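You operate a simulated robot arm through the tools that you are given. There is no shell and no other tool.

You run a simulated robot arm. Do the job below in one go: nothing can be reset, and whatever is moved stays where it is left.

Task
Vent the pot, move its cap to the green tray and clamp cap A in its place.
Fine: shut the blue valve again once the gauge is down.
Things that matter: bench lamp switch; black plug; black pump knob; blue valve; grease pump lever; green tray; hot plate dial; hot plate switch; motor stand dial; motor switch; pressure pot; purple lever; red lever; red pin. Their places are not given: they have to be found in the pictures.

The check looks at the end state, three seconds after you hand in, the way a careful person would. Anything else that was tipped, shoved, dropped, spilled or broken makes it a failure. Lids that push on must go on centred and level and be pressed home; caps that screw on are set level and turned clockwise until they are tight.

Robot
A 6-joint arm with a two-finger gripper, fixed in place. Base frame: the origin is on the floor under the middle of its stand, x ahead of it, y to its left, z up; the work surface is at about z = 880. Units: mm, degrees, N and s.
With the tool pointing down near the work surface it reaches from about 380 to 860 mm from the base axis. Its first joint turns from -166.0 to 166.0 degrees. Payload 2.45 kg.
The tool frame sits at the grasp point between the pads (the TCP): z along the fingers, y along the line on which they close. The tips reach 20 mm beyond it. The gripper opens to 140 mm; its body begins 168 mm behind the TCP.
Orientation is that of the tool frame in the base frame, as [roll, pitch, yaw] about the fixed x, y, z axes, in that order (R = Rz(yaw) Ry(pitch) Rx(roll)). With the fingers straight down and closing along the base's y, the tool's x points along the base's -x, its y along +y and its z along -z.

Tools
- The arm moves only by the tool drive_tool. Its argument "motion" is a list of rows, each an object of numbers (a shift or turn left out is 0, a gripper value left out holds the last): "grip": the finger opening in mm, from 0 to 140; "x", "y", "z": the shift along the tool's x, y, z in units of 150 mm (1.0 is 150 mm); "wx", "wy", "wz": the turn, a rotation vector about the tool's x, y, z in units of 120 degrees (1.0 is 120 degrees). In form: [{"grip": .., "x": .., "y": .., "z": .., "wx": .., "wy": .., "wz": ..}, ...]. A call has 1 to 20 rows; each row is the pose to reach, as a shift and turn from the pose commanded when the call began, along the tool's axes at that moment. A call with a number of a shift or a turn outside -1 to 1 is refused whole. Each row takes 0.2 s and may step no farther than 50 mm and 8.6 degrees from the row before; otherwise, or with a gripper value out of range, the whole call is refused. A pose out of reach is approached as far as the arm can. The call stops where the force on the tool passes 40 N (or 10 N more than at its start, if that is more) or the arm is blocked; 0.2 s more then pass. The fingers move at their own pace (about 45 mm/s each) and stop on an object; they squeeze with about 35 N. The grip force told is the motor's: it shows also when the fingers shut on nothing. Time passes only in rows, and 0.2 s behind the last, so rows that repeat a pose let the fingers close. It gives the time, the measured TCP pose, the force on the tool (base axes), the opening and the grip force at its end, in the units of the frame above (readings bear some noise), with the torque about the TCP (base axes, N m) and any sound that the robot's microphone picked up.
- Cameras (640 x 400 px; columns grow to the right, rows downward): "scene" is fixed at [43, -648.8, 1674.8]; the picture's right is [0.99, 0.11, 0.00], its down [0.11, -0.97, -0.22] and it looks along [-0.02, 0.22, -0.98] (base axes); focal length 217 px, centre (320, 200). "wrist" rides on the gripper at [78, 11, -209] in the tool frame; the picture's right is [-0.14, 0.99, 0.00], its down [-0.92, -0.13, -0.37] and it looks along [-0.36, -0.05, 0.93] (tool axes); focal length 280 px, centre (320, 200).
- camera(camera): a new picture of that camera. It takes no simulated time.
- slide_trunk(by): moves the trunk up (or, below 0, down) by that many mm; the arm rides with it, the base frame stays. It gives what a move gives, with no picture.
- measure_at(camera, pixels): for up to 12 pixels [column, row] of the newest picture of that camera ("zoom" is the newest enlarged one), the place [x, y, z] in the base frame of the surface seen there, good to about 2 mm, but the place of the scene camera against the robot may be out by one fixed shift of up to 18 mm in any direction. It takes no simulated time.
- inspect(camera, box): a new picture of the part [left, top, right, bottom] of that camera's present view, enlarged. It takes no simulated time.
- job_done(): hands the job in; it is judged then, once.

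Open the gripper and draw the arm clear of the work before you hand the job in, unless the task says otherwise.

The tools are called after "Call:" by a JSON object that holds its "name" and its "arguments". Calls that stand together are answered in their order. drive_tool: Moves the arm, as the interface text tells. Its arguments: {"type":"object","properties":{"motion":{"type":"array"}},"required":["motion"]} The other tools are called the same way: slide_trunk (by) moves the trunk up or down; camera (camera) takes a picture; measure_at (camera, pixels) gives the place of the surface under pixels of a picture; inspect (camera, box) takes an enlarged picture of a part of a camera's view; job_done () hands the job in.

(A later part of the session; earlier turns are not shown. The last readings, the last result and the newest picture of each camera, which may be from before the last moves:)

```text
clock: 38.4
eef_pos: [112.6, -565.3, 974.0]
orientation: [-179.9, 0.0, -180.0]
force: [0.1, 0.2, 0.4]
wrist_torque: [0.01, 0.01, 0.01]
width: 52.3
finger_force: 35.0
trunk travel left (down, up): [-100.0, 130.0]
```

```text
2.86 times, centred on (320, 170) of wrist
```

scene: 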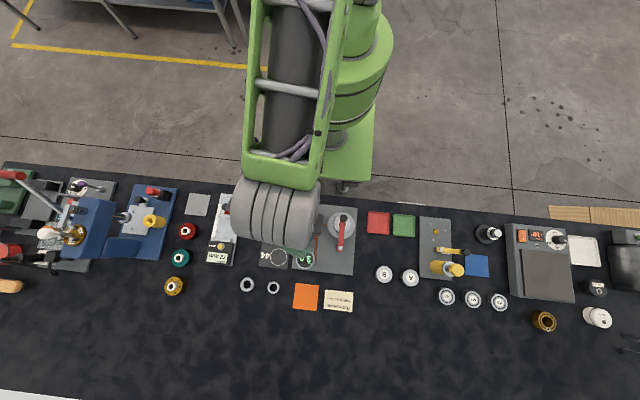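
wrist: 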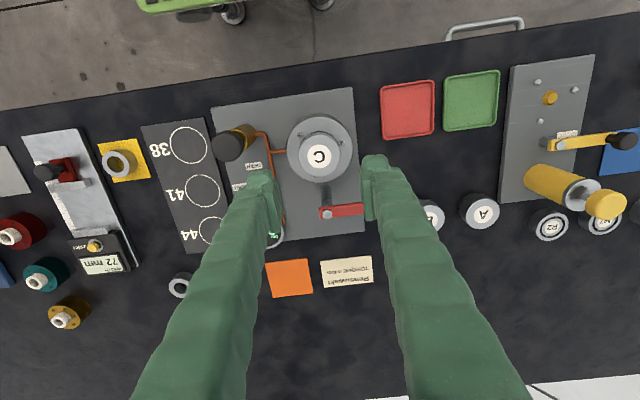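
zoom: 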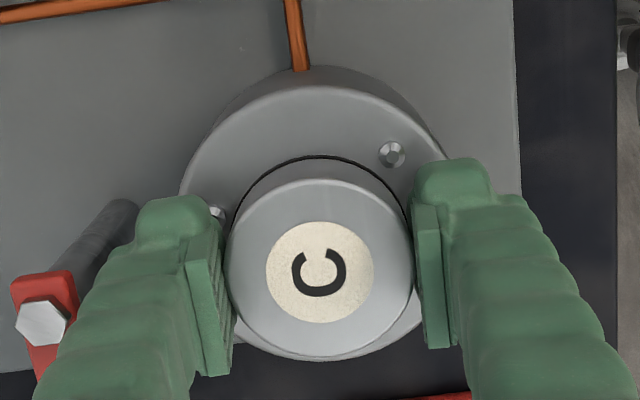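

Again no side force: cap centre is (112.6,-564.9). Now I lift gently 15 mm and watch the force.

Call:
{"name": "drive_tool", "arguments": {"motion": [{"z": -0.02}, {"z": -0.04}, {"z": -0.07}, {"z": -0.1}, {"z": -0.1}]}}

Call:
{"name": "inspect", "arguments": {"camera": "wrist", "box": [220, 100, 420, 240]}}

```text
clock: 39.6
eef_pos: [114.3, -565.2, 992.6]
orientation: [-179.7, 0.0, 179.9]
force: [2.4, 4.4, 33.7]
wrist_torque: [0.41, -0.02, -0.02]
width: 40.4
finger_force: 0.3
trunk travel left (down, up): [-100.0, 130.0]
```

```text
2.86 times, centred on (320, 170) of wrist
```

zoom: 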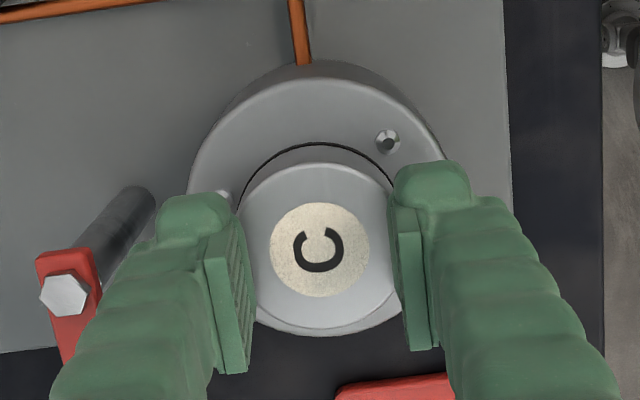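

The fingers slid up off the cap (width 40, tips on its top), so the cap is held, probably threaded or a tight push fit. I back off upward, open, and look at it from an angle.

Call:
{"name": "drive_tool", "arguments": {"motion": [{"z": -0.06}, {"z": -0.12}, {"grip": 66, "z": -0.2}, {"z": -0.4}, {"z": -0.4}, {"z": -0.4}]}}

Call:
{"name": "inspect", "arguments": {"camera": "wrist", "box": [250, 100, 390, 200]}}

Call:
{"name": "inspect", "arguments": {"camera": "wrist", "box": [230, 230, 390, 340]}}

```text
clock: 41.0
eef_pos: [112.3, -566.0, 1048.0]
orientation: [-180.0, 0.1, -179.9]
force: [-0.2, -0.1, -0.2]
wrist_torque: [0.03, -0.01, 0.02]
width: 65.7
finger_force: 0.1
trunk travel left (down, up): [-100.0, 130.0]
```

```text
4.00 times, centred on (320, 150) of wrist
```

zoom: 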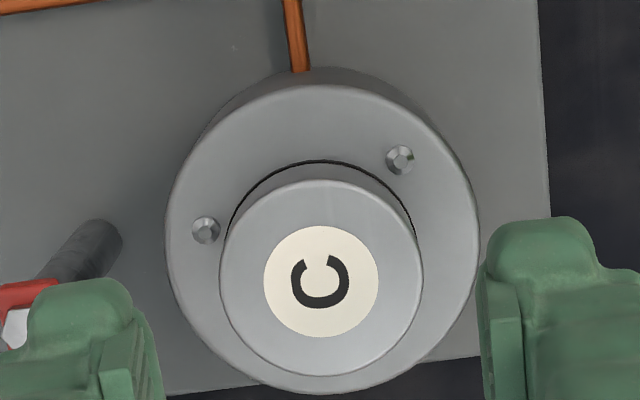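

```text
3.64 times, centred on (310, 285) of wrist
```

zoom: 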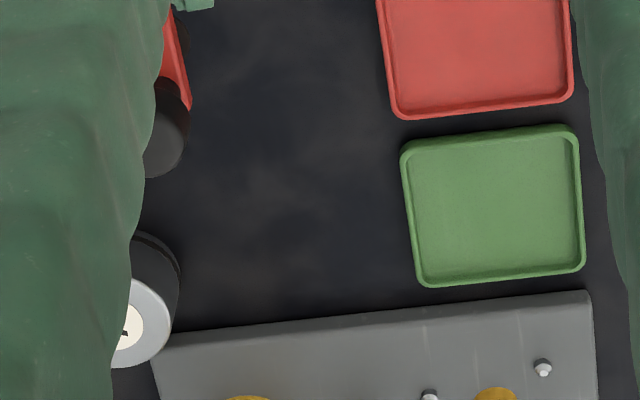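

I look at caps A and B closely (scene) to learn how such a cap is built (thread, skirt).

Call:
{"name": "inspect", "arguments": {"camera": "scene", "box": [370, 255, 426, 295]}}

Call:
{"name": "camera", "arguments": {"camera": "wrist"}}

```text
10.00 times, centred on (398, 275) of scene
```

zoom: 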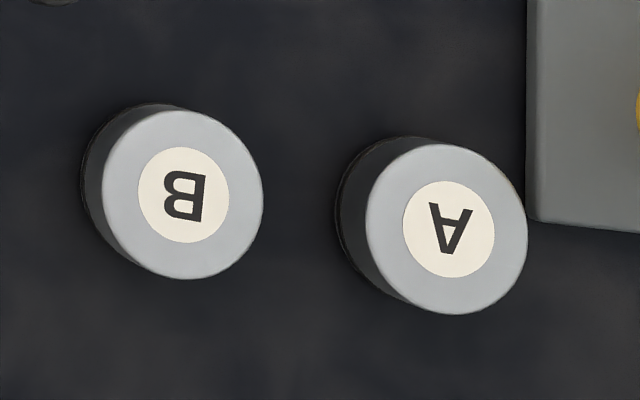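

```text
taken
```

wrist: 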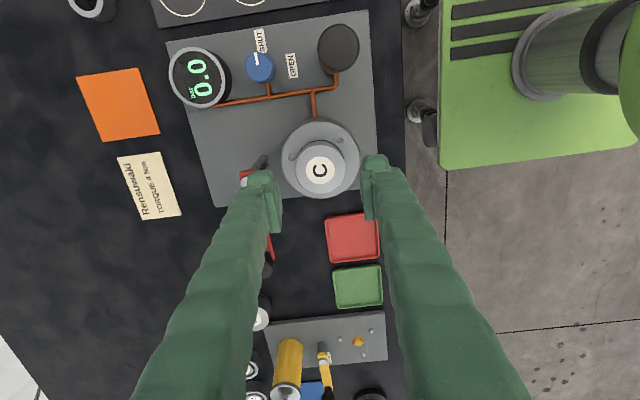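

The caps have a dark seal ring at the bottom. I'll regrip C lower (tips ~946) and test: first a tiny lift of 2–3 mm to read the holding force.

Call:
{"name": "drive_tool", "arguments": {"motion": [{"z": 0.2, "y": 0.007}, {"z": 0.4, "y": 0.007}, {"z": 0.54, "y": 0.007}, {"z": 0.54, "y": 0.007}, {"grip": 40, "z": 0.54, "y": 0.007}, {"z": 0.54, "y": 0.007}, {"z": 0.54, "y": 0.007}, {"z": 0.53, "y": 0.007}, {"z": 0.525, "y": 0.007}, {"z": 0.525, "y": 0.007}]}}

Call:
{"name": "inspect", "arguments": {"camera": "wrist", "box": [220, 100, 420, 240]}}

```text
clock: 43.2
eef_pos: [112.8, -564.0, 969.6]
orientation: [-179.9, -0.1, -179.9]
force: [-0.6, 0.6, -2.5]
wrist_torque: [-0.03, -0.01, 0.0]
width: 52.0
finger_force: 35.4
trunk travel left (down, up): [-100.0, 130.0]
```

```text
2.86 times, centred on (320, 170) of wrist
```

zoom: 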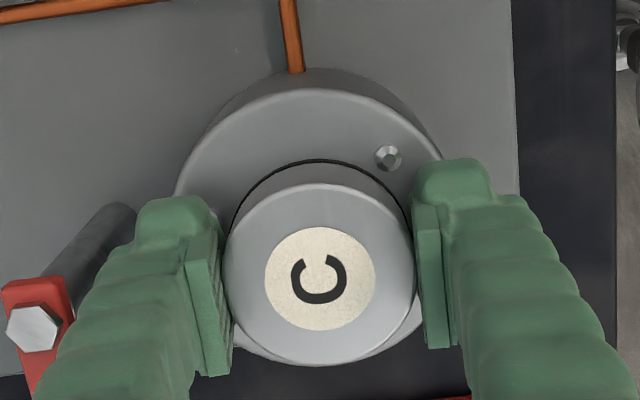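

Only 2.5 N at 2 mm lift. I lift another 3 mm and read again.

Call:
{"name": "drive_tool", "arguments": {"motion": [{"z": -0.01}, {"z": -0.02}, {"z": -0.02}]}}

Call:
{"name": "inspect", "arguments": {"camera": "wrist", "box": [220, 100, 420, 240]}}

```text
clock: 44.0
eef_pos: [112.3, -563.8, 972.6]
orientation: [-180.0, 0.1, -180.0]
force: [-0.6, -0.4, -2.6]
wrist_torque: [0.03, 0.0, 0.04]
width: 52.1
finger_force: 34.9
trunk travel left (down, up): [-100.0, 130.0]
```

```text
2.86 times, centred on (320, 170) of wrist
```

zoom: 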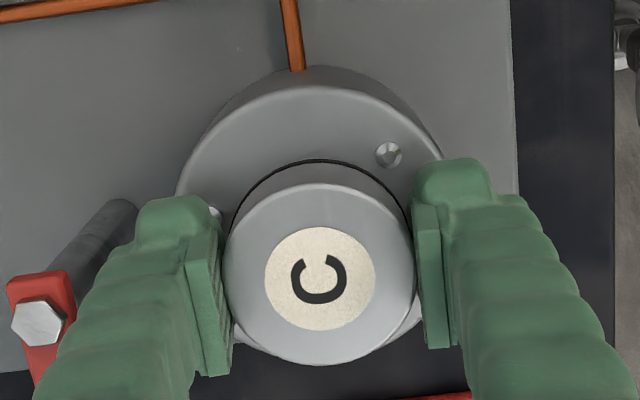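

The cap now rises with the gripper (view of C unchanged, load just ~2.6 N of weight). I continue lifting 35 mm slowly.

Call:
{"name": "drive_tool", "arguments": {"motion": [{"z": -0.02}, {"z": -0.04}, {"z": -0.07}, {"z": -0.12}, {"z": -0.18}, {"z": -0.24}, {"z": -0.24}]}}

Call:
{"name": "inspect", "arguments": {"camera": "wrist", "box": [220, 100, 420, 240]}}

Call:
{"name": "inspect", "arguments": {"camera": "scene", "box": [290, 195, 430, 290]}}

```text
clock: 45.6
eef_pos: [114.6, -564.5, 1009.2]
orientation: [180.0, 0.0, -180.0]
force: [-0.3, 0.1, -2.9]
wrist_torque: [-0.03, -0.01, 0.0]
width: 52.2
finger_force: 34.9
trunk travel left (down, up): [-100.0, 130.0]
```

```text
2.86 times, centred on (320, 170) of wrist
```

zoom: 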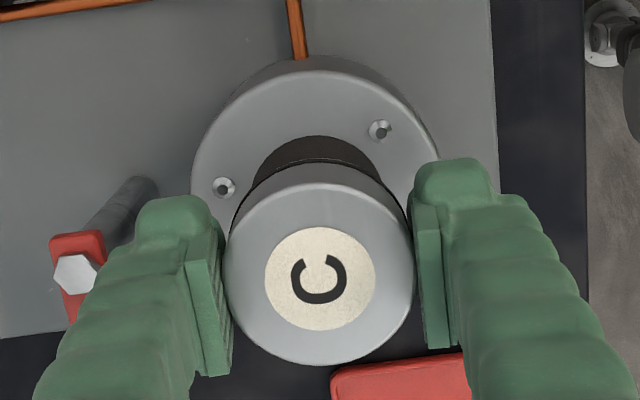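

```text
4.21 times, centred on (360, 242) of scene
```

zoom: 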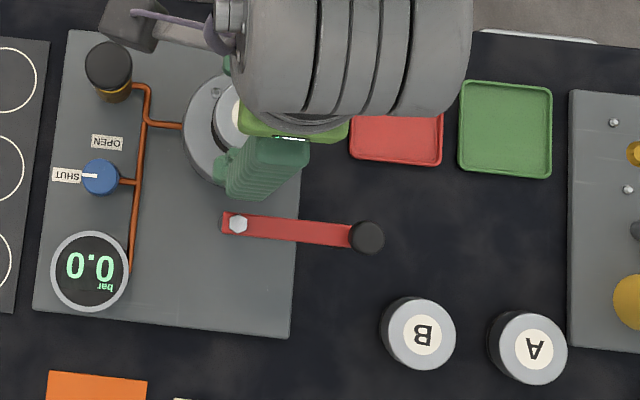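

Cap C is free of the pot. I measure the cap's top and bottom edge relative to the TCP before carrying it.

Call:
{"name": "measure_at", "arguments": {"camera": "zoom", "pixels": [[320, 278], [290, 330], [350, 230], [320, 185], [320, 150], [300, 140], [330, 110], [320, 168]]}}

```text
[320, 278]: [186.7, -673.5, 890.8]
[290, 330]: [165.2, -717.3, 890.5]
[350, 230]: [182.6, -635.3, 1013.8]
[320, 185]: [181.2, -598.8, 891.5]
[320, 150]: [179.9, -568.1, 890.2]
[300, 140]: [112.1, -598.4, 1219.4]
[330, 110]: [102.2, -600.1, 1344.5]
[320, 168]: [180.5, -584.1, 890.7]
```

The newest zoom was the scene one; I re-take the wrist zoom and measure there.

Call:
{"name": "inspect", "arguments": {"camera": "wrist", "box": [220, 100, 420, 240]}}

Call:
{"name": "measure_at", "arguments": {"camera": "zoom", "pixels": [[320, 278], [320, 175], [320, 355], [240, 270], [400, 270], [320, 180], [320, 150], [300, 150], [230, 160], [405, 150]]}}

```text
2.86 times, centred on (320, 170) of wrist
```

zoom: 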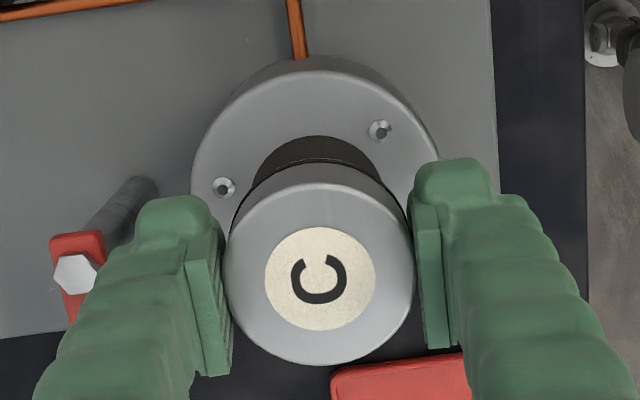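

```text
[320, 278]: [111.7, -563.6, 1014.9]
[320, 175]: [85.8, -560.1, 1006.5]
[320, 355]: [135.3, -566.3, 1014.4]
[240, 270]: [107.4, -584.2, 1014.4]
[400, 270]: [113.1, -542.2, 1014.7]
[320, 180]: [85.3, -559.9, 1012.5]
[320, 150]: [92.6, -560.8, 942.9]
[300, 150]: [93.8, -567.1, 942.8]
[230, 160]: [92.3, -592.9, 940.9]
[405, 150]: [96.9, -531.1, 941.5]
```

Cap top sits 5.7 mm above the TCP, so in the tray the fingertips would reach its rim (888). I'll set C briefly on free bench at about (305,-625) and regrip it higher. First raise and carry with yaw turning to 90.

Call:
{"name": "drive_tool", "arguments": {"motion": [{"z": -0.2}, {"z": -0.4}, {"x": -0.2, "y": -0.08, "z": -0.4, "wz": 0.065}, {"x": -0.4, "y": -0.16, "z": -0.4, "wz": 0.13}, {"x": -0.6, "y": -0.24, "z": -0.4, "wz": 0.195}, {"x": -0.8, "y": -0.32, "z": -0.4, "wz": 0.26}, {"x": -1.0, "y": -0.4, "z": -0.4, "wz": 0.325}, {"x": -1.0, "y": -0.4, "z": -0.4, "wz": 0.39}, {"x": -1.0, "y": -0.4, "z": -0.4, "wz": 0.455}, {"x": -1.0, "y": -0.4, "z": -0.4, "wz": 0.52}, {"x": -1.0, "y": -0.4, "z": -0.4, "wz": 0.585}, {"x": -1.0, "y": -0.4, "z": -0.4, "wz": 0.65}, {"x": -1.0, "y": -0.4, "z": -0.4, "wz": 0.715}, {"x": -1.0, "y": -0.4, "z": -0.4, "wz": 0.75}, {"x": -1.0, "y": -0.4, "z": -0.4, "wz": 0.75}]}}

Call:
{"name": "camera", "arguments": {"camera": "wrist"}}

Call:
{"name": "camera", "arguments": {"camera": "scene"}}

```text
clock: 48.8
eef_pos: [262.6, -623.9, 1068.6]
orientation: [179.9, 0.1, 89.9]
force: [-0.1, -0.1, -2.5]
wrist_torque: [-0.01, 0.05, 0.05]
width: 52.1
finger_force: 35.1
trunk travel left (down, up): [-100.0, 130.0]
```

```text
taken
```

wrist: 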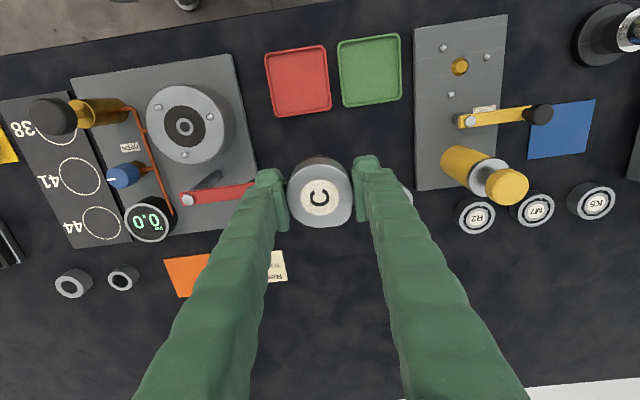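

```text
taken
```

scene: 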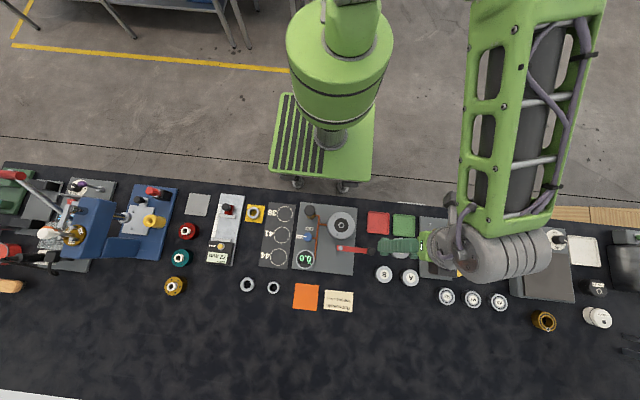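

Cap C is held level. I look at the open pot (wrist px ~ (185,122)) to learn the seat's centre and shape.

Call:
{"name": "inspect", "arguments": {"camera": "wrist", "box": [130, 75, 250, 170]}}

Call:
{"name": "measure_at", "arguments": {"camera": "zoom", "pixels": [[287, 223], [260, 222], [230, 180], [330, 270], [200, 225], [380, 225], [290, 165], [285, 285], [272, 215]]}}

```text
4.21 times, centred on (190, 122) of wrist
```

zoom: 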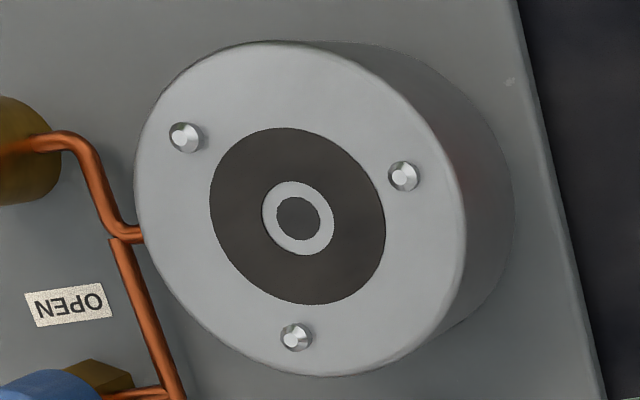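

```text
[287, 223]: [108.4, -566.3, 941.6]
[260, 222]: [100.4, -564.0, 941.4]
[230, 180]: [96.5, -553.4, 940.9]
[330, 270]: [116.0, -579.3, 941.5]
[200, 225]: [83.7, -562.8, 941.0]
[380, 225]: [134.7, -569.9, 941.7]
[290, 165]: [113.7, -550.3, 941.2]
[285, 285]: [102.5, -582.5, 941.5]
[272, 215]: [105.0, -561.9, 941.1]
```

The seat is a flat black gasket (z≈941) with a small bore at about (112,-565); the cap simply rests on it. Now I carry C to (305,-625) and lower to just above the bench.

Call:
{"name": "drive_tool", "arguments": {"motion": [{"y": 0.14, "z": 0.1}, {"y": 0.28, "z": 0.3}, {"y": 0.28, "z": 0.55}, {"y": 0.28, "z": 0.8}, {"y": 0.28, "z": 0.95}, {"y": 0.28, "z": 1.0}, {"y": 0.28, "z": 1.0}]}}

Call:
{"name": "inspect", "arguments": {"camera": "wrist", "box": [200, 60, 440, 240]}}

Call:
{"name": "inspect", "arguments": {"camera": "scene", "box": [350, 200, 450, 300]}}

```text
clock: 50.4
eef_pos: [305.3, -625.0, 918.4]
orientation: [-179.9, -0.1, 90.0]
force: [0.2, 0.1, -1.9]
wrist_torque: [0.02, 0.01, -0.02]
width: 51.8
finger_force: 34.5
trunk travel left (down, up): [-100.0, 130.0]
```

```text
2.22 times, centred on (320, 150) of wrist
```

zoom: 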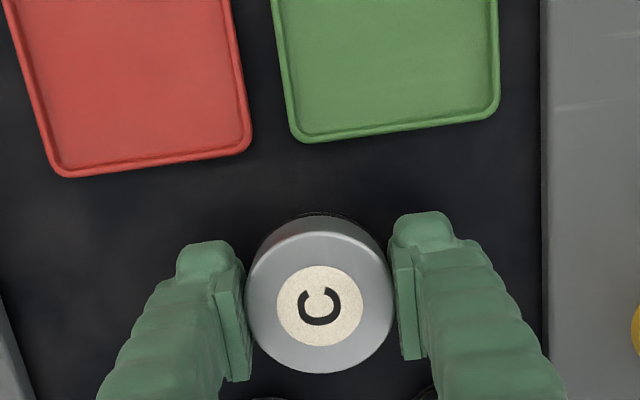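

```text
4.00 times, centred on (400, 250) of scene
```

zoom: 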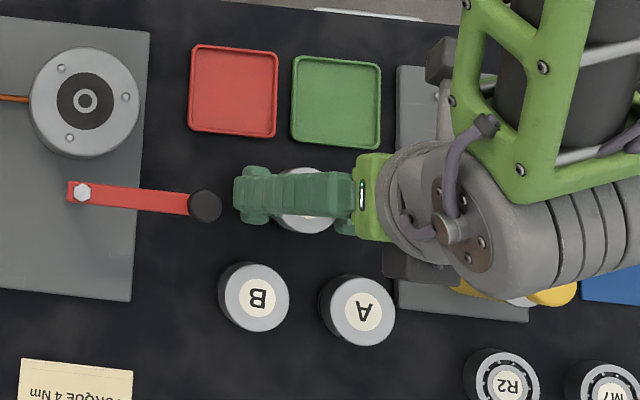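

I lower slowly toward contact (expected TCP ≈905.5).

Call:
{"name": "drive_tool", "arguments": {"motion": [{"z": 0.03}, {"z": 0.06}, {"z": 0.075}, {"z": 0.082}, {"z": 0.082}]}}

```text
clock: 51.6
eef_pos: [305.3, -623.6, 906.5]
orientation: [-180.0, 0.0, 90.0]
force: [-0.2, 0.0, -3.0]
wrist_torque: [-0.01, 0.01, -0.02]
width: 52.1
finger_force: 34.8
trunk travel left (down, up): [-100.0, 130.0]
```

Call:
{"name": "drive_tool", "arguments": {"motion": [{"z": 0.005}, {"z": 0.01}, {"z": 0.015}, {"z": 0.015}]}}

```text
clock: 52.6
eef_pos: [305.2, -624.5, 905.6]
orientation: [-179.9, 0.1, 90.1]
force: [1.0, 0.3, 11.1]
wrist_torque: [0.29, 0.09, -0.06]
width: 51.8
finger_force: 34.9
trunk travel left (down, up): [-100.0, 130.0]
```

Contact at TCP ≈905.6 (11 N). I open, rise ~9 mm (tips ~18 mm below the cap top) and close again, then lift a little.

Call:
{"name": "drive_tool", "arguments": {"motion": [{"z": -0.008, "grip": 66}, {"z": -0.008}, {"z": -0.008}, {"z": -0.03}, {"z": -0.058}, {"z": -0.058}, {"z": -0.058, "grip": 40}, {"z": -0.058}, {"z": -0.058}, {"z": -0.058}]}}

Call:
{"name": "inspect", "arguments": {"camera": "wrist", "box": [200, 60, 440, 240]}}

```text
clock: 54.8
eef_pos: [304.7, -623.8, 912.3]
orientation: [180.0, -0.1, 90.1]
force: [-0.4, 0.2, 1.0]
wrist_torque: [0.06, -0.01, 0.0]
width: 52.0
finger_force: 35.0
trunk travel left (down, up): [-100.0, 130.0]
```

```text
2.22 times, centred on (320, 150) of wrist
```

zoom: 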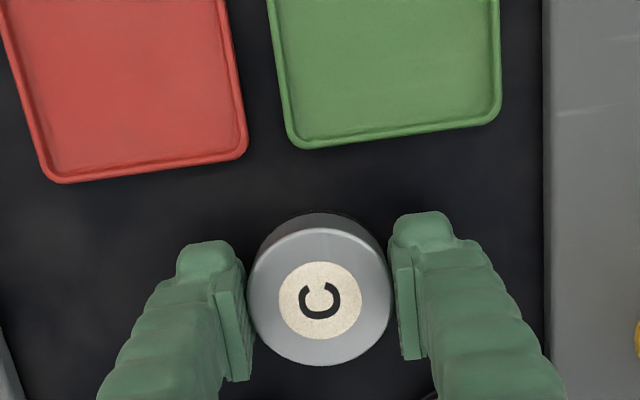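

Regripped at 52.0 mm. I lift 60 mm slowly and check it comes along.

Call:
{"name": "drive_tool", "arguments": {"motion": [{"z": -0.01}, {"z": -0.03}, {"z": -0.06}, {"z": -0.12}, {"z": -0.2}, {"z": -0.3}, {"z": -0.4}, {"z": -0.4}]}}

Call:
{"name": "inspect", "arguments": {"camera": "wrist", "box": [200, 60, 440, 240]}}

Call:
{"name": "measure_at", "arguments": {"camera": "zoom", "pixels": [[320, 300], [320, 235], [260, 300], [380, 300], [320, 350], [390, 20], [310, 60], [470, 40], [220, 60]]}}

```text
clock: 56.6
eef_pos: [305.8, -623.6, 973.2]
orientation: [180.0, 0.1, 90.0]
force: [-1.1, 0.1, -2.6]
wrist_torque: [0.0, 0.01, -0.02]
width: 51.9
finger_force: 34.8
trunk travel left (down, up): [-100.0, 130.0]
```

```text
2.22 times, centred on (320, 150) of wrist
```

zoom: 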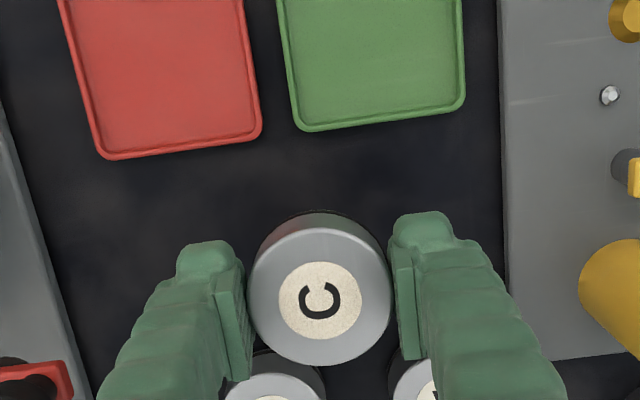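

```text
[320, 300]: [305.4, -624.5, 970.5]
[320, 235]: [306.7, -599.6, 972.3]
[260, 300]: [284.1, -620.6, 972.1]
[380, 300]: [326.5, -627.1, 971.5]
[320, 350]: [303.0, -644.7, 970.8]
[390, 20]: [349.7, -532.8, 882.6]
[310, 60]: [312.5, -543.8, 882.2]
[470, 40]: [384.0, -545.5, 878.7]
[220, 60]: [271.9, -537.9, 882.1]
```

C is firmly held. Now move over the green tray centre ≈ (343,-535), turning to yaw 180 so the fingers straddle along y.

Call:
{"name": "drive_tool", "arguments": {"motion": [{"x": 0.054, "y": 0.023, "wz": -0.068}, {"x": 0.108, "y": 0.046, "wz": -0.136}, {"x": 0.162, "y": 0.068, "wz": -0.204}, {"x": 0.216, "y": 0.091, "wz": -0.272}, {"x": 0.27, "y": 0.114, "wz": -0.34}, {"x": 0.323, "y": 0.137, "wz": -0.408}, {"x": 0.377, "y": 0.16, "wz": -0.476}, {"x": 0.431, "y": 0.183, "wz": -0.544}, {"x": 0.485, "y": 0.205, "wz": -0.612}, {"x": 0.539, "y": 0.228, "wz": -0.68}, {"x": 0.593, "y": 0.251, "wz": -0.75}, {"x": 0.593, "y": 0.251, "wz": -0.75}]}}

Call:
{"name": "inspect", "arguments": {"camera": "scene", "box": [360, 190, 460, 260]}}

Call:
{"name": "inspect", "arguments": {"camera": "wrist", "box": [200, 60, 440, 240]}}

Call:
{"name": "measure_at", "arguments": {"camera": "zoom", "pixels": [[320, 300], [240, 170], [400, 150], [240, 200], [320, 150], [400, 200], [420, 220]]}}

```text
clock: 59.2
eef_pos: [342.9, -536.2, 972.8]
orientation: [-180.0, 0.0, -179.9]
force: [0.0, -0.2, -2.6]
wrist_torque: [0.02, 0.0, -0.03]
width: 52.2
finger_force: 34.8
trunk travel left (down, up): [-100.0, 130.0]
```

```text
5.71 times, centred on (410, 225) of scene
```

zoom: 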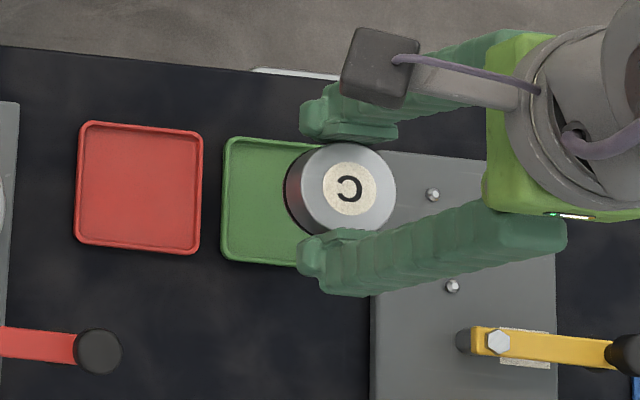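

```text
2.22 times, centred on (320, 150) of wrist
```

zoom: 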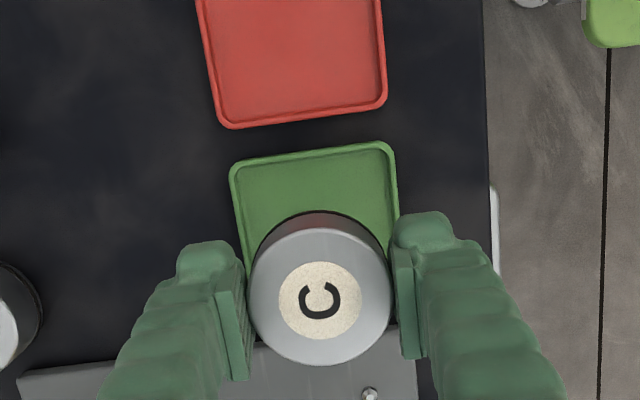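

```text
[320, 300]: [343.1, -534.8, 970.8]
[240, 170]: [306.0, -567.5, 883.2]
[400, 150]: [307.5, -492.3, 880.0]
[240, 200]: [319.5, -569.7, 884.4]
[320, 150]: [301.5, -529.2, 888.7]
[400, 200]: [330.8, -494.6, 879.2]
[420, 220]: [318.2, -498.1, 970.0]
```

Centred over the tray. I lower to ~5 mm above, then slowly to contact (expected TCP ≈915).

Call:
{"name": "drive_tool", "arguments": {"motion": [{"z": 0.12}, {"z": 0.24}, {"z": 0.33}, {"z": 0.355}, {"z": 0.365}, {"z": 0.375}, {"z": 0.38}, {"z": 0.38}]}}

```text
clock: 61.0
eef_pos: [342.1, -534.8, 916.7]
orientation: [-179.9, 0.1, 180.0]
force: [-2.2, 0.6, 10.7]
wrist_torque: [0.25, 0.25, 0.0]
width: 52.0
finger_force: 35.2
trunk travel left (down, up): [-100.0, 130.0]
```

Contact, 10.7 N. I release it and lift straight up.

Call:
{"name": "drive_tool", "arguments": {"motion": [{"z": -0.006, "grip": 68}, {"z": -0.006}, {"z": -0.006}, {"z": -0.1}, {"z": -0.3}, {"z": -0.6}, {"z": -0.9}, {"z": -0.9}]}}

Call:
{"name": "inspect", "arguments": {"camera": "wrist", "box": [200, 60, 440, 240]}}

Call:
{"name": "inspect", "arguments": {"camera": "scene", "box": [360, 200, 430, 300]}}

```text
clock: 62.8
eef_pos: [343.0, -536.3, 1051.1]
orientation: [-180.0, 0.0, -179.9]
force: [-0.1, 0.8, -0.4]
wrist_torque: [0.02, -0.02, -0.04]
width: 68.0
finger_force: 0.1
trunk travel left (down, up): [-100.0, 130.0]
```

```text
2.22 times, centred on (320, 150) of wrist
```

zoom: 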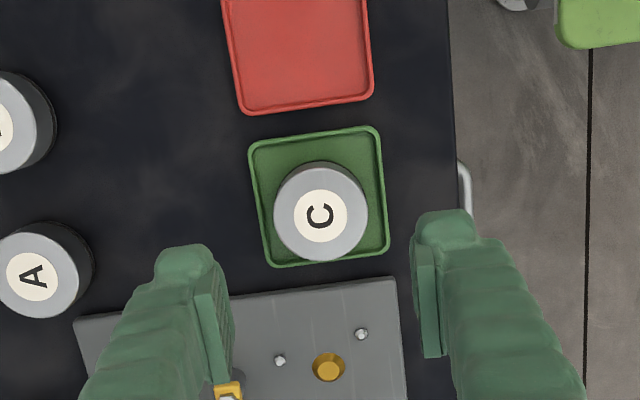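

```text
4.00 times, centred on (395, 250) of scene
```

zoom: 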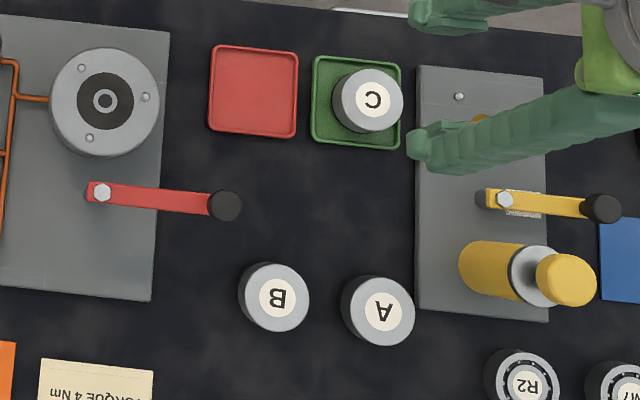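

C rests in the green tray. Now I move toward cap A (about (353,-707)) keeping z≈1051 and yaw 180.

Call:
{"name": "drive_tool", "arguments": {"motion": [{"x": -0.02, "y": -0.25}, {"x": -0.04, "y": -0.5}, {"x": -0.055, "y": -0.75}, {"x": -0.067, "y": -1.0}, {"x": -0.067, "y": -1.0}]}}

Call:
{"name": "camera", "arguments": {"camera": "wrist"}}

Call:
{"name": "inspect", "arguments": {"camera": "wrist", "box": [200, 90, 400, 215]}}

```text
clock: 64.0
eef_pos: [353.6, -686.6, 1049.7]
orientation: [179.9, 0.0, -180.0]
force: [0.4, -0.2, -0.2]
wrist_torque: [-0.01, 0.01, 0.03]
width: 68.1
finger_force: 0.1
trunk travel left (down, up): [-100.0, 130.0]
```

```text
taken
```

wrist: 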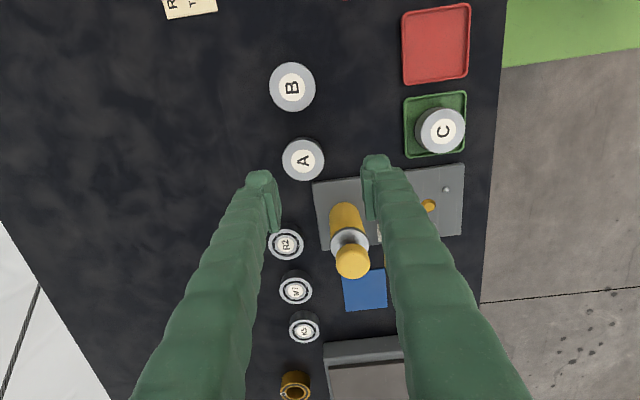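

```text
3.20 times, centred on (300, 152) of wrist
```

zoom: 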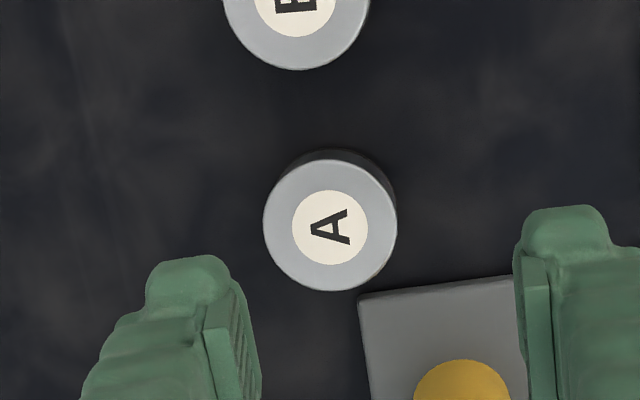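

I measure A's top rim (centre zoom (330,226)), the plate edge (370,330) and gun.

Call:
{"name": "measure_at", "arguments": {"camera": "zoom", "pixels": [[330, 226], [270, 226], [390, 226], [330, 167], [330, 284], [288, 184], [372, 268], [372, 184], [288, 268], [375, 310], [460, 300], [460, 380]]}}

```text
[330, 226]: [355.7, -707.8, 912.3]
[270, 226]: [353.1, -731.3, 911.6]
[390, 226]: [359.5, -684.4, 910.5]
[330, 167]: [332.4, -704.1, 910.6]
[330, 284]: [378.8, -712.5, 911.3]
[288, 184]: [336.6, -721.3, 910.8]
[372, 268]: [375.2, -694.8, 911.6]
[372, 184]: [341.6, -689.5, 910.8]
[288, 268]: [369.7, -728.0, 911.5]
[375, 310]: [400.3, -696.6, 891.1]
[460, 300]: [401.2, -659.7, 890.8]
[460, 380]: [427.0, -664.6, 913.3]
```

A's centre ≈ (356.3,-708.5), top 911; the grease plate edge is at x≈397. I go down with fingers along y, opening 68, to TCP z≈909 and close.

Call:
{"name": "drive_tool", "arguments": {"motion": [{"x": -0.019, "y": -0.148, "z": 0.1}, {"x": -0.019, "y": -0.148, "z": 0.4}, {"x": -0.019, "y": -0.148, "z": 0.7}, {"x": -0.019, "y": -0.148, "z": 0.88}, {"x": -0.019, "y": -0.148, "z": 0.94}, {"x": -0.019, "y": -0.148, "z": 0.94}]}}

Call:
{"name": "inspect", "arguments": {"camera": "wrist", "box": [200, 60, 440, 240]}}

```text
clock: 65.4
eef_pos: [355.8, -707.8, 909.4]
orientation: [-179.9, -0.1, -180.0]
force: [-0.4, -0.6, -0.2]
wrist_torque: [0.0, 0.0, 0.0]
width: 68.0
finger_force: 0.1
trunk travel left (down, up): [-100.0, 130.0]
```

```text
2.22 times, centred on (320, 150) of wrist
```

zoom: 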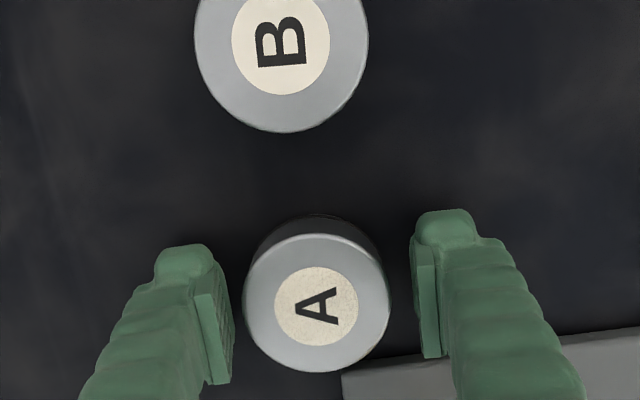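

From the view, A sits ~1.5 mm further in +x and ~1 mm in -y than the TCP. I shift by that and close.

Call:
{"name": "drive_tool", "arguments": {"motion": [{"x": -0.01, "y": -0.006}, {"x": -0.01, "y": -0.006}, {"x": -0.01, "y": -0.006, "grip": 40}, {"x": -0.01, "y": -0.006}, {"x": -0.01, "y": -0.006}, {"x": -0.01, "y": -0.006}]}}

Call:
{"name": "inspect", "arguments": {"camera": "wrist", "box": [250, 150, 390, 240]}}

Call:
{"name": "measure_at", "arguments": {"camera": "zoom", "pixels": [[320, 210], [320, 130], [320, 300], [250, 210], [390, 210]]}}

```text
clock: 66.8
eef_pos: [357.3, -708.6, 910.4]
orientation: [-180.0, 0.0, 179.9]
force: [-0.3, -1.1, 0.1]
wrist_torque: [0.01, 0.0, -0.02]
width: 52.6
finger_force: 35.1
trunk travel left (down, up): [-100.0, 130.0]
```

```text
4.44 times, centred on (320, 195) of wrist
```

zoom: 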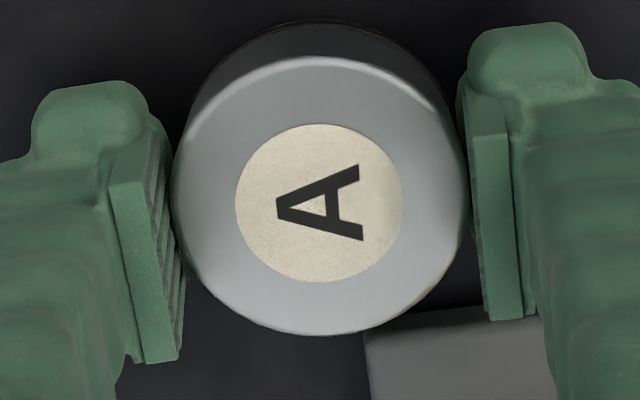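

```text
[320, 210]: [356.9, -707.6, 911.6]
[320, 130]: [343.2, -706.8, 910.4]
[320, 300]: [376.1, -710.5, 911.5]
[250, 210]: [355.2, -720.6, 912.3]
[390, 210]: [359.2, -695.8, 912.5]
```

A is gripped at 52.6 mm, centred in the tool. I lift it slowly, then raise to z≈1060.

Call:
{"name": "drive_tool", "arguments": {"motion": [{"z": -0.01}, {"z": -0.03}, {"z": -0.06}, {"z": -0.12}, {"z": -0.25}, {"z": -0.45}, {"z": -0.7}, {"z": -1.0}, {"z": -1.0}]}}

Call:
{"name": "inspect", "arguments": {"camera": "wrist", "box": [220, 100, 420, 240]}}

```text
clock: 68.8
eef_pos: [356.6, -709.6, 1059.0]
orientation: [-180.0, 0.0, 180.0]
force: [0.3, 0.5, -2.9]
wrist_torque: [0.0, -0.01, 0.03]
width: 52.6
finger_force: 35.1
trunk travel left (down, up): [-100.0, 130.0]
```

```text
2.86 times, centred on (320, 170) of wrist
```

zoom: 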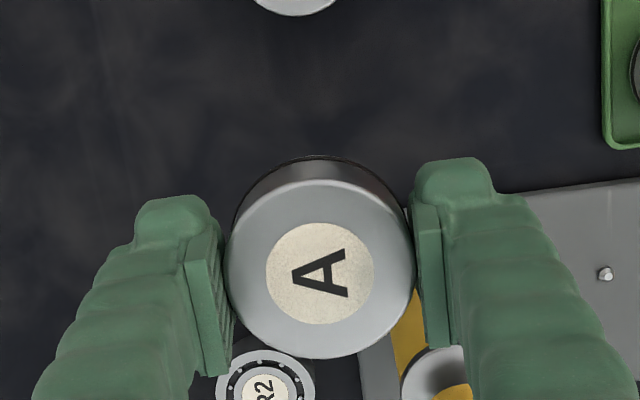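

A is held securely (2.9 N). I carry it to the pot in two moves at z≈1060.

Call:
{"name": "drive_tool", "arguments": {"motion": [{"x": 0.1, "y": 0.06}, {"x": 0.3, "y": 0.18}, {"x": 0.5, "y": 0.3}, {"x": 0.7, "y": 0.42}, {"x": 0.814, "y": 0.481}, {"x": 0.814, "y": 0.481}]}}

Call:
{"name": "drive_tool", "arguments": {"motion": [{"x": 0.1, "y": 0.06}, {"x": 0.3, "y": 0.18}, {"x": 0.5, "y": 0.3}, {"x": 0.7, "y": 0.42}, {"x": 0.814, "y": 0.481}, {"x": 0.814, "y": 0.481}, {"x": 0.814, "y": 0.481}]}}

Call:
{"name": "camera", "arguments": {"camera": "wrist"}}

Call:
{"name": "inspect", "arguments": {"camera": "scene", "box": [290, 190, 430, 290]}}

```text
clock: 70.2
eef_pos: [235.4, -635.0, 1059.9]
orientation: [-180.0, 0.0, 180.0]
force: [-0.2, 0.1, -2.9]
wrist_torque: [-0.01, 0.02, 0.0]
width: 52.1
finger_force: 35.0
trunk travel left (down, up): [-100.0, 130.0]
```

```text
clock: 71.8
eef_pos: [112.3, -563.4, 1059.4]
orientation: [179.9, 0.1, -179.9]
force: [-0.5, -0.1, -2.3]
wrist_torque: [0.01, 0.01, -0.05]
width: 52.2
finger_force: 35.5
trunk travel left (down, up): [-100.0, 130.0]
```

```text
taken
```

wrist: 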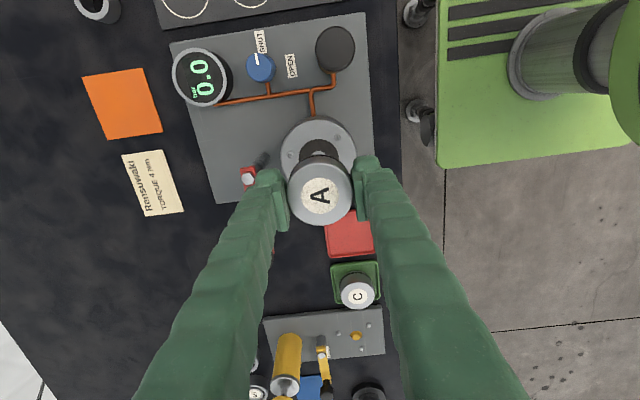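

```text
4.00 times, centred on (360, 240) of scene
```

zoom: 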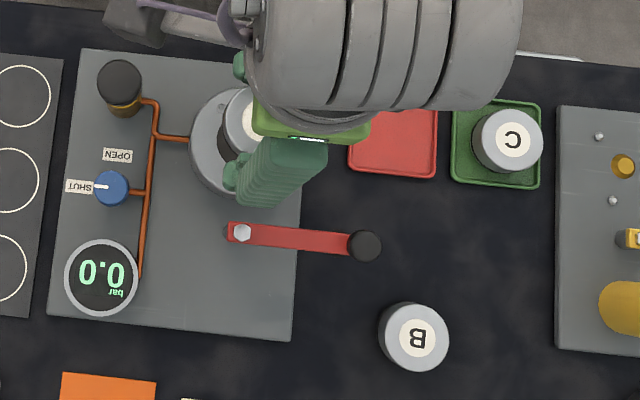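

I take two more pose readings by short holds to average out noise before lowering.

Call:
{"name": "drive_tool", "arguments": {"motion": [{"x": 0}]}}

Call:
{"name": "drive_tool", "arguments": {"motion": [{"x": 0}]}}

Call:
{"name": "drive_tool", "arguments": {"motion": [{"x": 0}]}}

Call:
{"name": "drive_tool", "arguments": {"motion": [{"x": 0}]}}

```text
clock: 72.2
eef_pos: [113.3, -563.6, 1059.5]
orientation: [179.9, 0.0, -180.0]
force: [-0.3, 0.1, -3.3]
wrist_torque: [-0.05, -0.03, -0.01]
width: 52.3
finger_force: 35.2
trunk travel left (down, up): [-100.0, 130.0]
```

```text
clock: 72.6
eef_pos: [113.8, -564.3, 1060.1]
orientation: [-180.0, 0.0, 180.0]
force: [0.4, -0.7, -3.0]
wrist_torque: [0.0, 0.0, 0.02]
width: 52.1
finger_force: 35.1
trunk travel left (down, up): [-100.0, 130.0]
```

```text
clock: 73.0
eef_pos: [113.6, -563.2, 1060.9]
orientation: [-179.9, 0.0, 180.0]
force: [0.4, 0.2, -3.2]
wrist_torque: [0.05, 0.0, -0.01]
width: 52.1
finger_force: 34.8
trunk travel left (down, up): [-100.0, 130.0]
```

```text
clock: 73.4
eef_pos: [114.0, -564.0, 1061.6]
orientation: [-180.0, 0.0, -180.0]
force: [-0.4, 0.2, -2.7]
wrist_torque: [0.0, 0.0, 0.02]
width: 52.1
finger_force: 34.2
trunk travel left (down, up): [-100.0, 130.0]
```

Mean pose is (113.4,-563.7,1060.3); the seat is at (112.5,-564.9). I correct by (-0.9,-1.2) and lower to ~5 mm above the seat (contact expected at TCP ≈971.5).

Call:
{"name": "drive_tool", "arguments": {"motion": [{"x": 0.006, "y": -0.008, "z": 0.1}, {"x": 0.006, "y": -0.008, "z": 0.3}, {"x": 0.006, "y": -0.008, "z": 0.46}, {"x": 0.006, "y": -0.008, "z": 0.53}, {"x": 0.006, "y": -0.008, "z": 0.553}, {"x": 0.006, "y": -0.008, "z": 0.553}]}}

Call:
{"name": "inspect", "arguments": {"camera": "wrist", "box": [220, 100, 420, 240]}}

Call:
{"name": "drive_tool", "arguments": {"motion": [{"x": 0}]}}

Call:
{"name": "drive_tool", "arguments": {"motion": [{"x": 0}]}}

```text
clock: 74.8
eef_pos: [111.2, -564.8, 975.0]
orientation: [-179.9, 0.0, 180.0]
force: [-0.4, 0.6, -2.9]
wrist_torque: [0.0, -0.01, -0.01]
width: 52.1
finger_force: 35.6
trunk travel left (down, up): [-100.0, 130.0]
```

```text
2.86 times, centred on (320, 170) of wrist
```

zoom: 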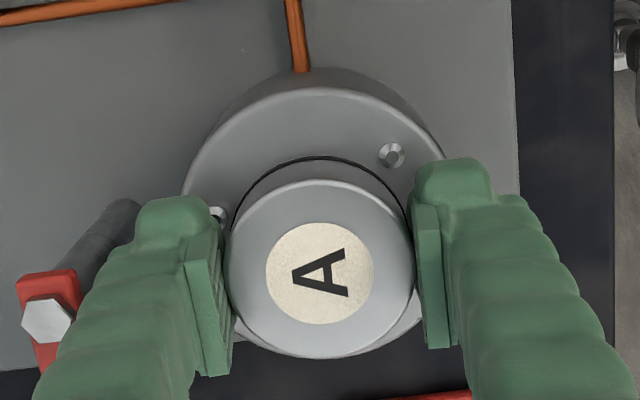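

```text
clock: 75.2
eef_pos: [111.9, -564.7, 975.7]
orientation: [180.0, 0.0, 179.9]
force: [0.7, -0.3, -2.6]
wrist_torque: [0.0, 0.0, 0.0]
width: 52.3
finger_force: 35.2
trunk travel left (down, up): [-100.0, 130.0]
```

```text
clock: 75.6
eef_pos: [111.5, -563.7, 976.1]
orientation: [180.0, 0.0, -180.0]
force: [-1.2, -1.2, -2.4]
wrist_torque: [-0.04, 0.0, 0.02]
width: 52.3
finger_force: 34.3
trunk travel left (down, up): [-100.0, 130.0]
```

The stud (391,153) and bolt (46,318) line up with the earlier picture when C was gripped in place, so A is over the same centre. I lower slowly to contact and press lightly.

Call:
{"name": "drive_tool", "arguments": {"motion": [{"z": 0.01}, {"z": 0.016}, {"z": 0.022}, {"z": 0.028}, {"z": 0.034}, {"z": 0.034}]}}

```text
clock: 77.0
eef_pos: [113.1, -565.9, 971.8]
orientation: [180.0, 0.1, -180.0]
force: [-0.7, 2.1, 4.8]
wrist_torque: [0.1, 0.09, -0.06]
width: 51.8
finger_force: 34.4
trunk travel left (down, up): [-100.0, 130.0]
```

Contact at TCP ≈971.5. I press down a bit more to seat it, then read.

Call:
{"name": "drive_tool", "arguments": {"motion": [{"z": 0.006}, {"z": 0.014}, {"z": 0.014}]}}

Call:
{"name": "inspect", "arguments": {"camera": "wrist", "box": [220, 100, 420, 240]}}

```text
clock: 77.8
eef_pos: [112.2, -565.0, 970.1]
orientation: [-179.8, 0.0, -180.0]
force: [1.3, -0.6, 21.8]
wrist_torque: [0.03, -0.02, -0.18]
width: 52.2
finger_force: 35.6
trunk travel left (down, up): [-100.0, 130.0]
```

```text
2.86 times, centred on (320, 170) of wrist
```

zoom: 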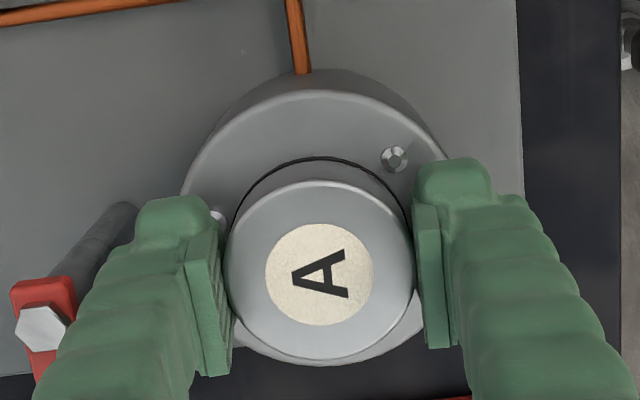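

Seated with 21.8 N. I unload, open to 66 and lift off to z≈1060.

Call:
{"name": "drive_tool", "arguments": {"motion": [{"z": -0.012}, {"z": -0.012, "grip": 66}, {"z": -0.012}, {"z": -0.012}, {"z": -0.1}, {"z": -0.3}, {"z": -0.55}, {"z": -0.6}, {"z": -0.6}]}}

Call:
{"name": "inspect", "arguments": {"camera": "wrist", "box": [250, 100, 390, 200]}}

Call:
{"name": "measure_at", "arguments": {"camera": "zoom", "pixels": [[320, 270], [240, 270], [400, 270], [320, 190], [320, 350], [262, 212], [378, 328], [378, 212], [262, 328], [180, 290], [300, 95]]}}

```text
clock: 79.8
eef_pos: [112.7, -564.0, 1059.9]
orientation: [179.9, 0.0, -180.0]
force: [0.3, -0.4, 0.2]
wrist_torque: [0.01, 0.0, 0.0]
width: 65.8
finger_force: 0.0
trunk travel left (down, up): [-100.0, 130.0]
```

```text
4.00 times, centred on (320, 150) of wrist
```

zoom: 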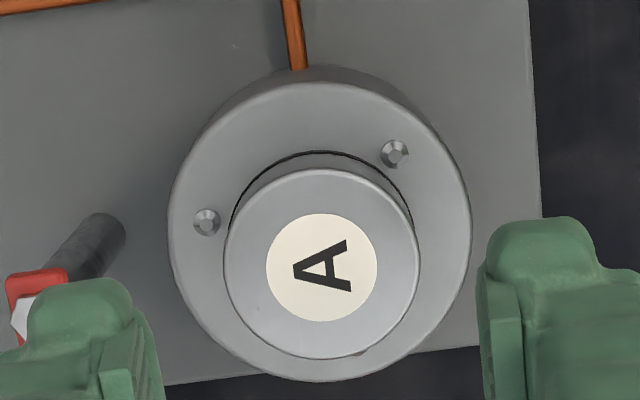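

```text
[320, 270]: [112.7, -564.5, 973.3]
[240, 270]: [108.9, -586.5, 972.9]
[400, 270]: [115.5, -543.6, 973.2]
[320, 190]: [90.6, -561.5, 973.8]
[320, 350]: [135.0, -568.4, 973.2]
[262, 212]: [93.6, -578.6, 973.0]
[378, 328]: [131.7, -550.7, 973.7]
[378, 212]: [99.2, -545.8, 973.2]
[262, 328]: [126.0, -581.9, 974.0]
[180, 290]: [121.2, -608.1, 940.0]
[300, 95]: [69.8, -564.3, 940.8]
```

A sits level at z≈973 with centre (112.5,-564.7), within 1 mm of where C was. I check concentricity in the scene view.

Call:
{"name": "inspect", "arguments": {"camera": "wrist", "box": [220, 90, 420, 220]}}

Call:
{"name": "inspect", "arguments": {"camera": "scene", "box": [300, 195, 370, 240]}}

```text
3.08 times, centred on (320, 155) of wrist
```

zoom: 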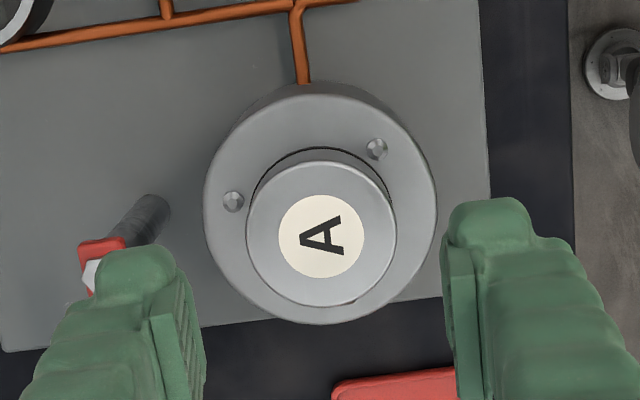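

```text
8.89 times, centred on (335, 218) of scene
```

zoom: 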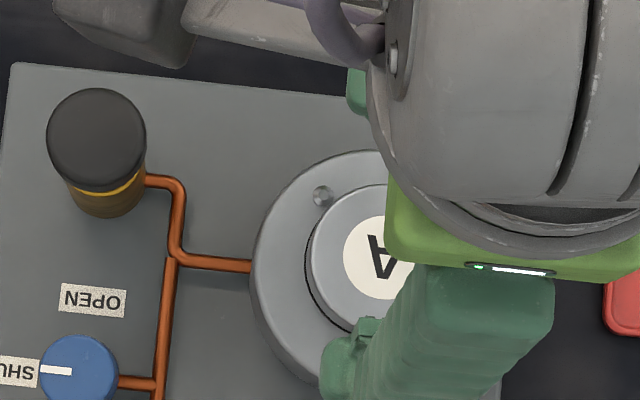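

A is concentric. Next I go above the red lever's black knob at about (200.5,-640), yaw 160, opening 50.

Call:
{"name": "drive_tool", "arguments": {"motion": [{"grip": 50, "x": -0.15, "y": -0.13, "wz": 0.045}, {"x": -0.3, "y": -0.26, "wz": 0.09}, {"x": -0.45, "y": -0.39, "wz": 0.135}, {"x": -0.587, "y": -0.502, "wz": 0.17}, {"x": -0.587, "y": -0.502, "wz": 0.17}]}}

Call:
{"name": "inspect", "arguments": {"camera": "wrist", "box": [220, 90, 420, 220]}}

Call:
{"name": "measure_at", "arguments": {"camera": "zoom", "pixels": [[320, 240], [320, 210], [320, 270], [290, 240], [350, 240], [320, 225], [320, 255]]}}

```text
clock: 81.0
eef_pos: [199.9, -641.2, 1059.4]
orientation: [180.0, 0.0, 159.6]
force: [0.0, -0.8, -1.3]
wrist_torque: [-0.02, 0.03, -0.01]
width: 50.2
finger_force: 0.1
trunk travel left (down, up): [-100.0, 130.0]
```

```text
3.08 times, centred on (320, 155) of wrist
```

zoom: 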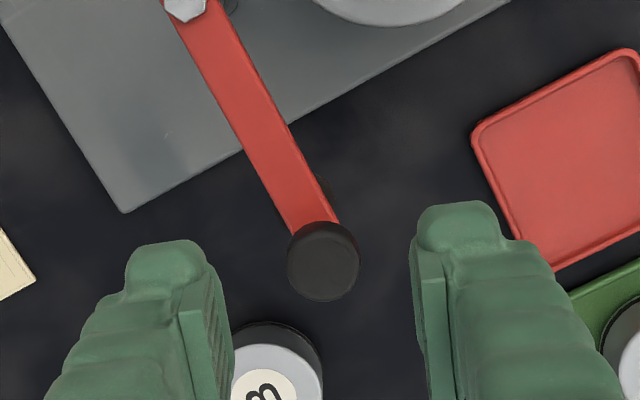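

```text
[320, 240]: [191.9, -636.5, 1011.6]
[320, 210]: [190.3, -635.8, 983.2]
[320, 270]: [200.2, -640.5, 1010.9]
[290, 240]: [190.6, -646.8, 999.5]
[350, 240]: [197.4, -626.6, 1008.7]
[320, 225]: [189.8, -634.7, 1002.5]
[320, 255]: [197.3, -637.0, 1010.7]
```

Knob top centre ≈ (199,-638.5). I lower to z≈1007.5 and grip it.

Call:
{"name": "drive_tool", "arguments": {"motion": [{"x": 0.0035, "y": 0.009, "z": 0.15}, {"x": 0.0035, "y": 0.009, "z": 0.28}, {"x": 0.0035, "y": 0.009, "z": 0.345}, {"x": 0.0035, "y": 0.009, "z": 0.345}, {"x": 0.0035, "y": 0.009, "z": 0.345, "grip": 10}, {"x": 0.0035, "y": 0.009, "z": 0.345}, {"x": 0.0035, "y": 0.009, "z": 0.345}, {"x": 0.0035, "y": 0.009, "z": 0.345}]}}

Call:
{"name": "inspect", "arguments": {"camera": "wrist", "box": [220, 90, 420, 220]}}

```text
clock: 82.8
eef_pos: [199.0, -638.9, 1007.2]
orientation: [-179.8, 0.1, 159.6]
force: [-0.6, 0.3, -0.8]
wrist_torque: [-0.03, -0.14, -0.03]
width: 22.5
finger_force: 44.8
trunk travel left (down, up): [-100.0, 130.0]
```

```text
3.08 times, centred on (320, 155) of wrist
```

zoom: 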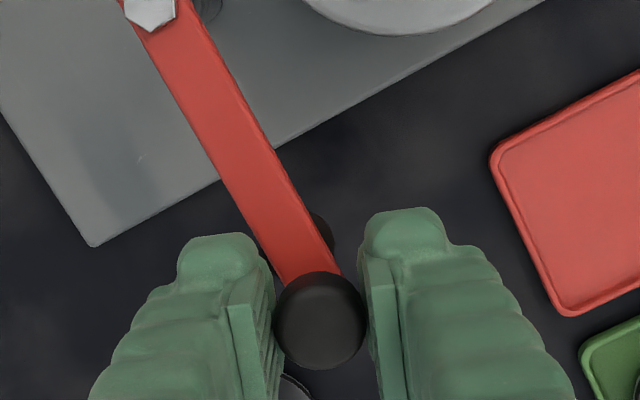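

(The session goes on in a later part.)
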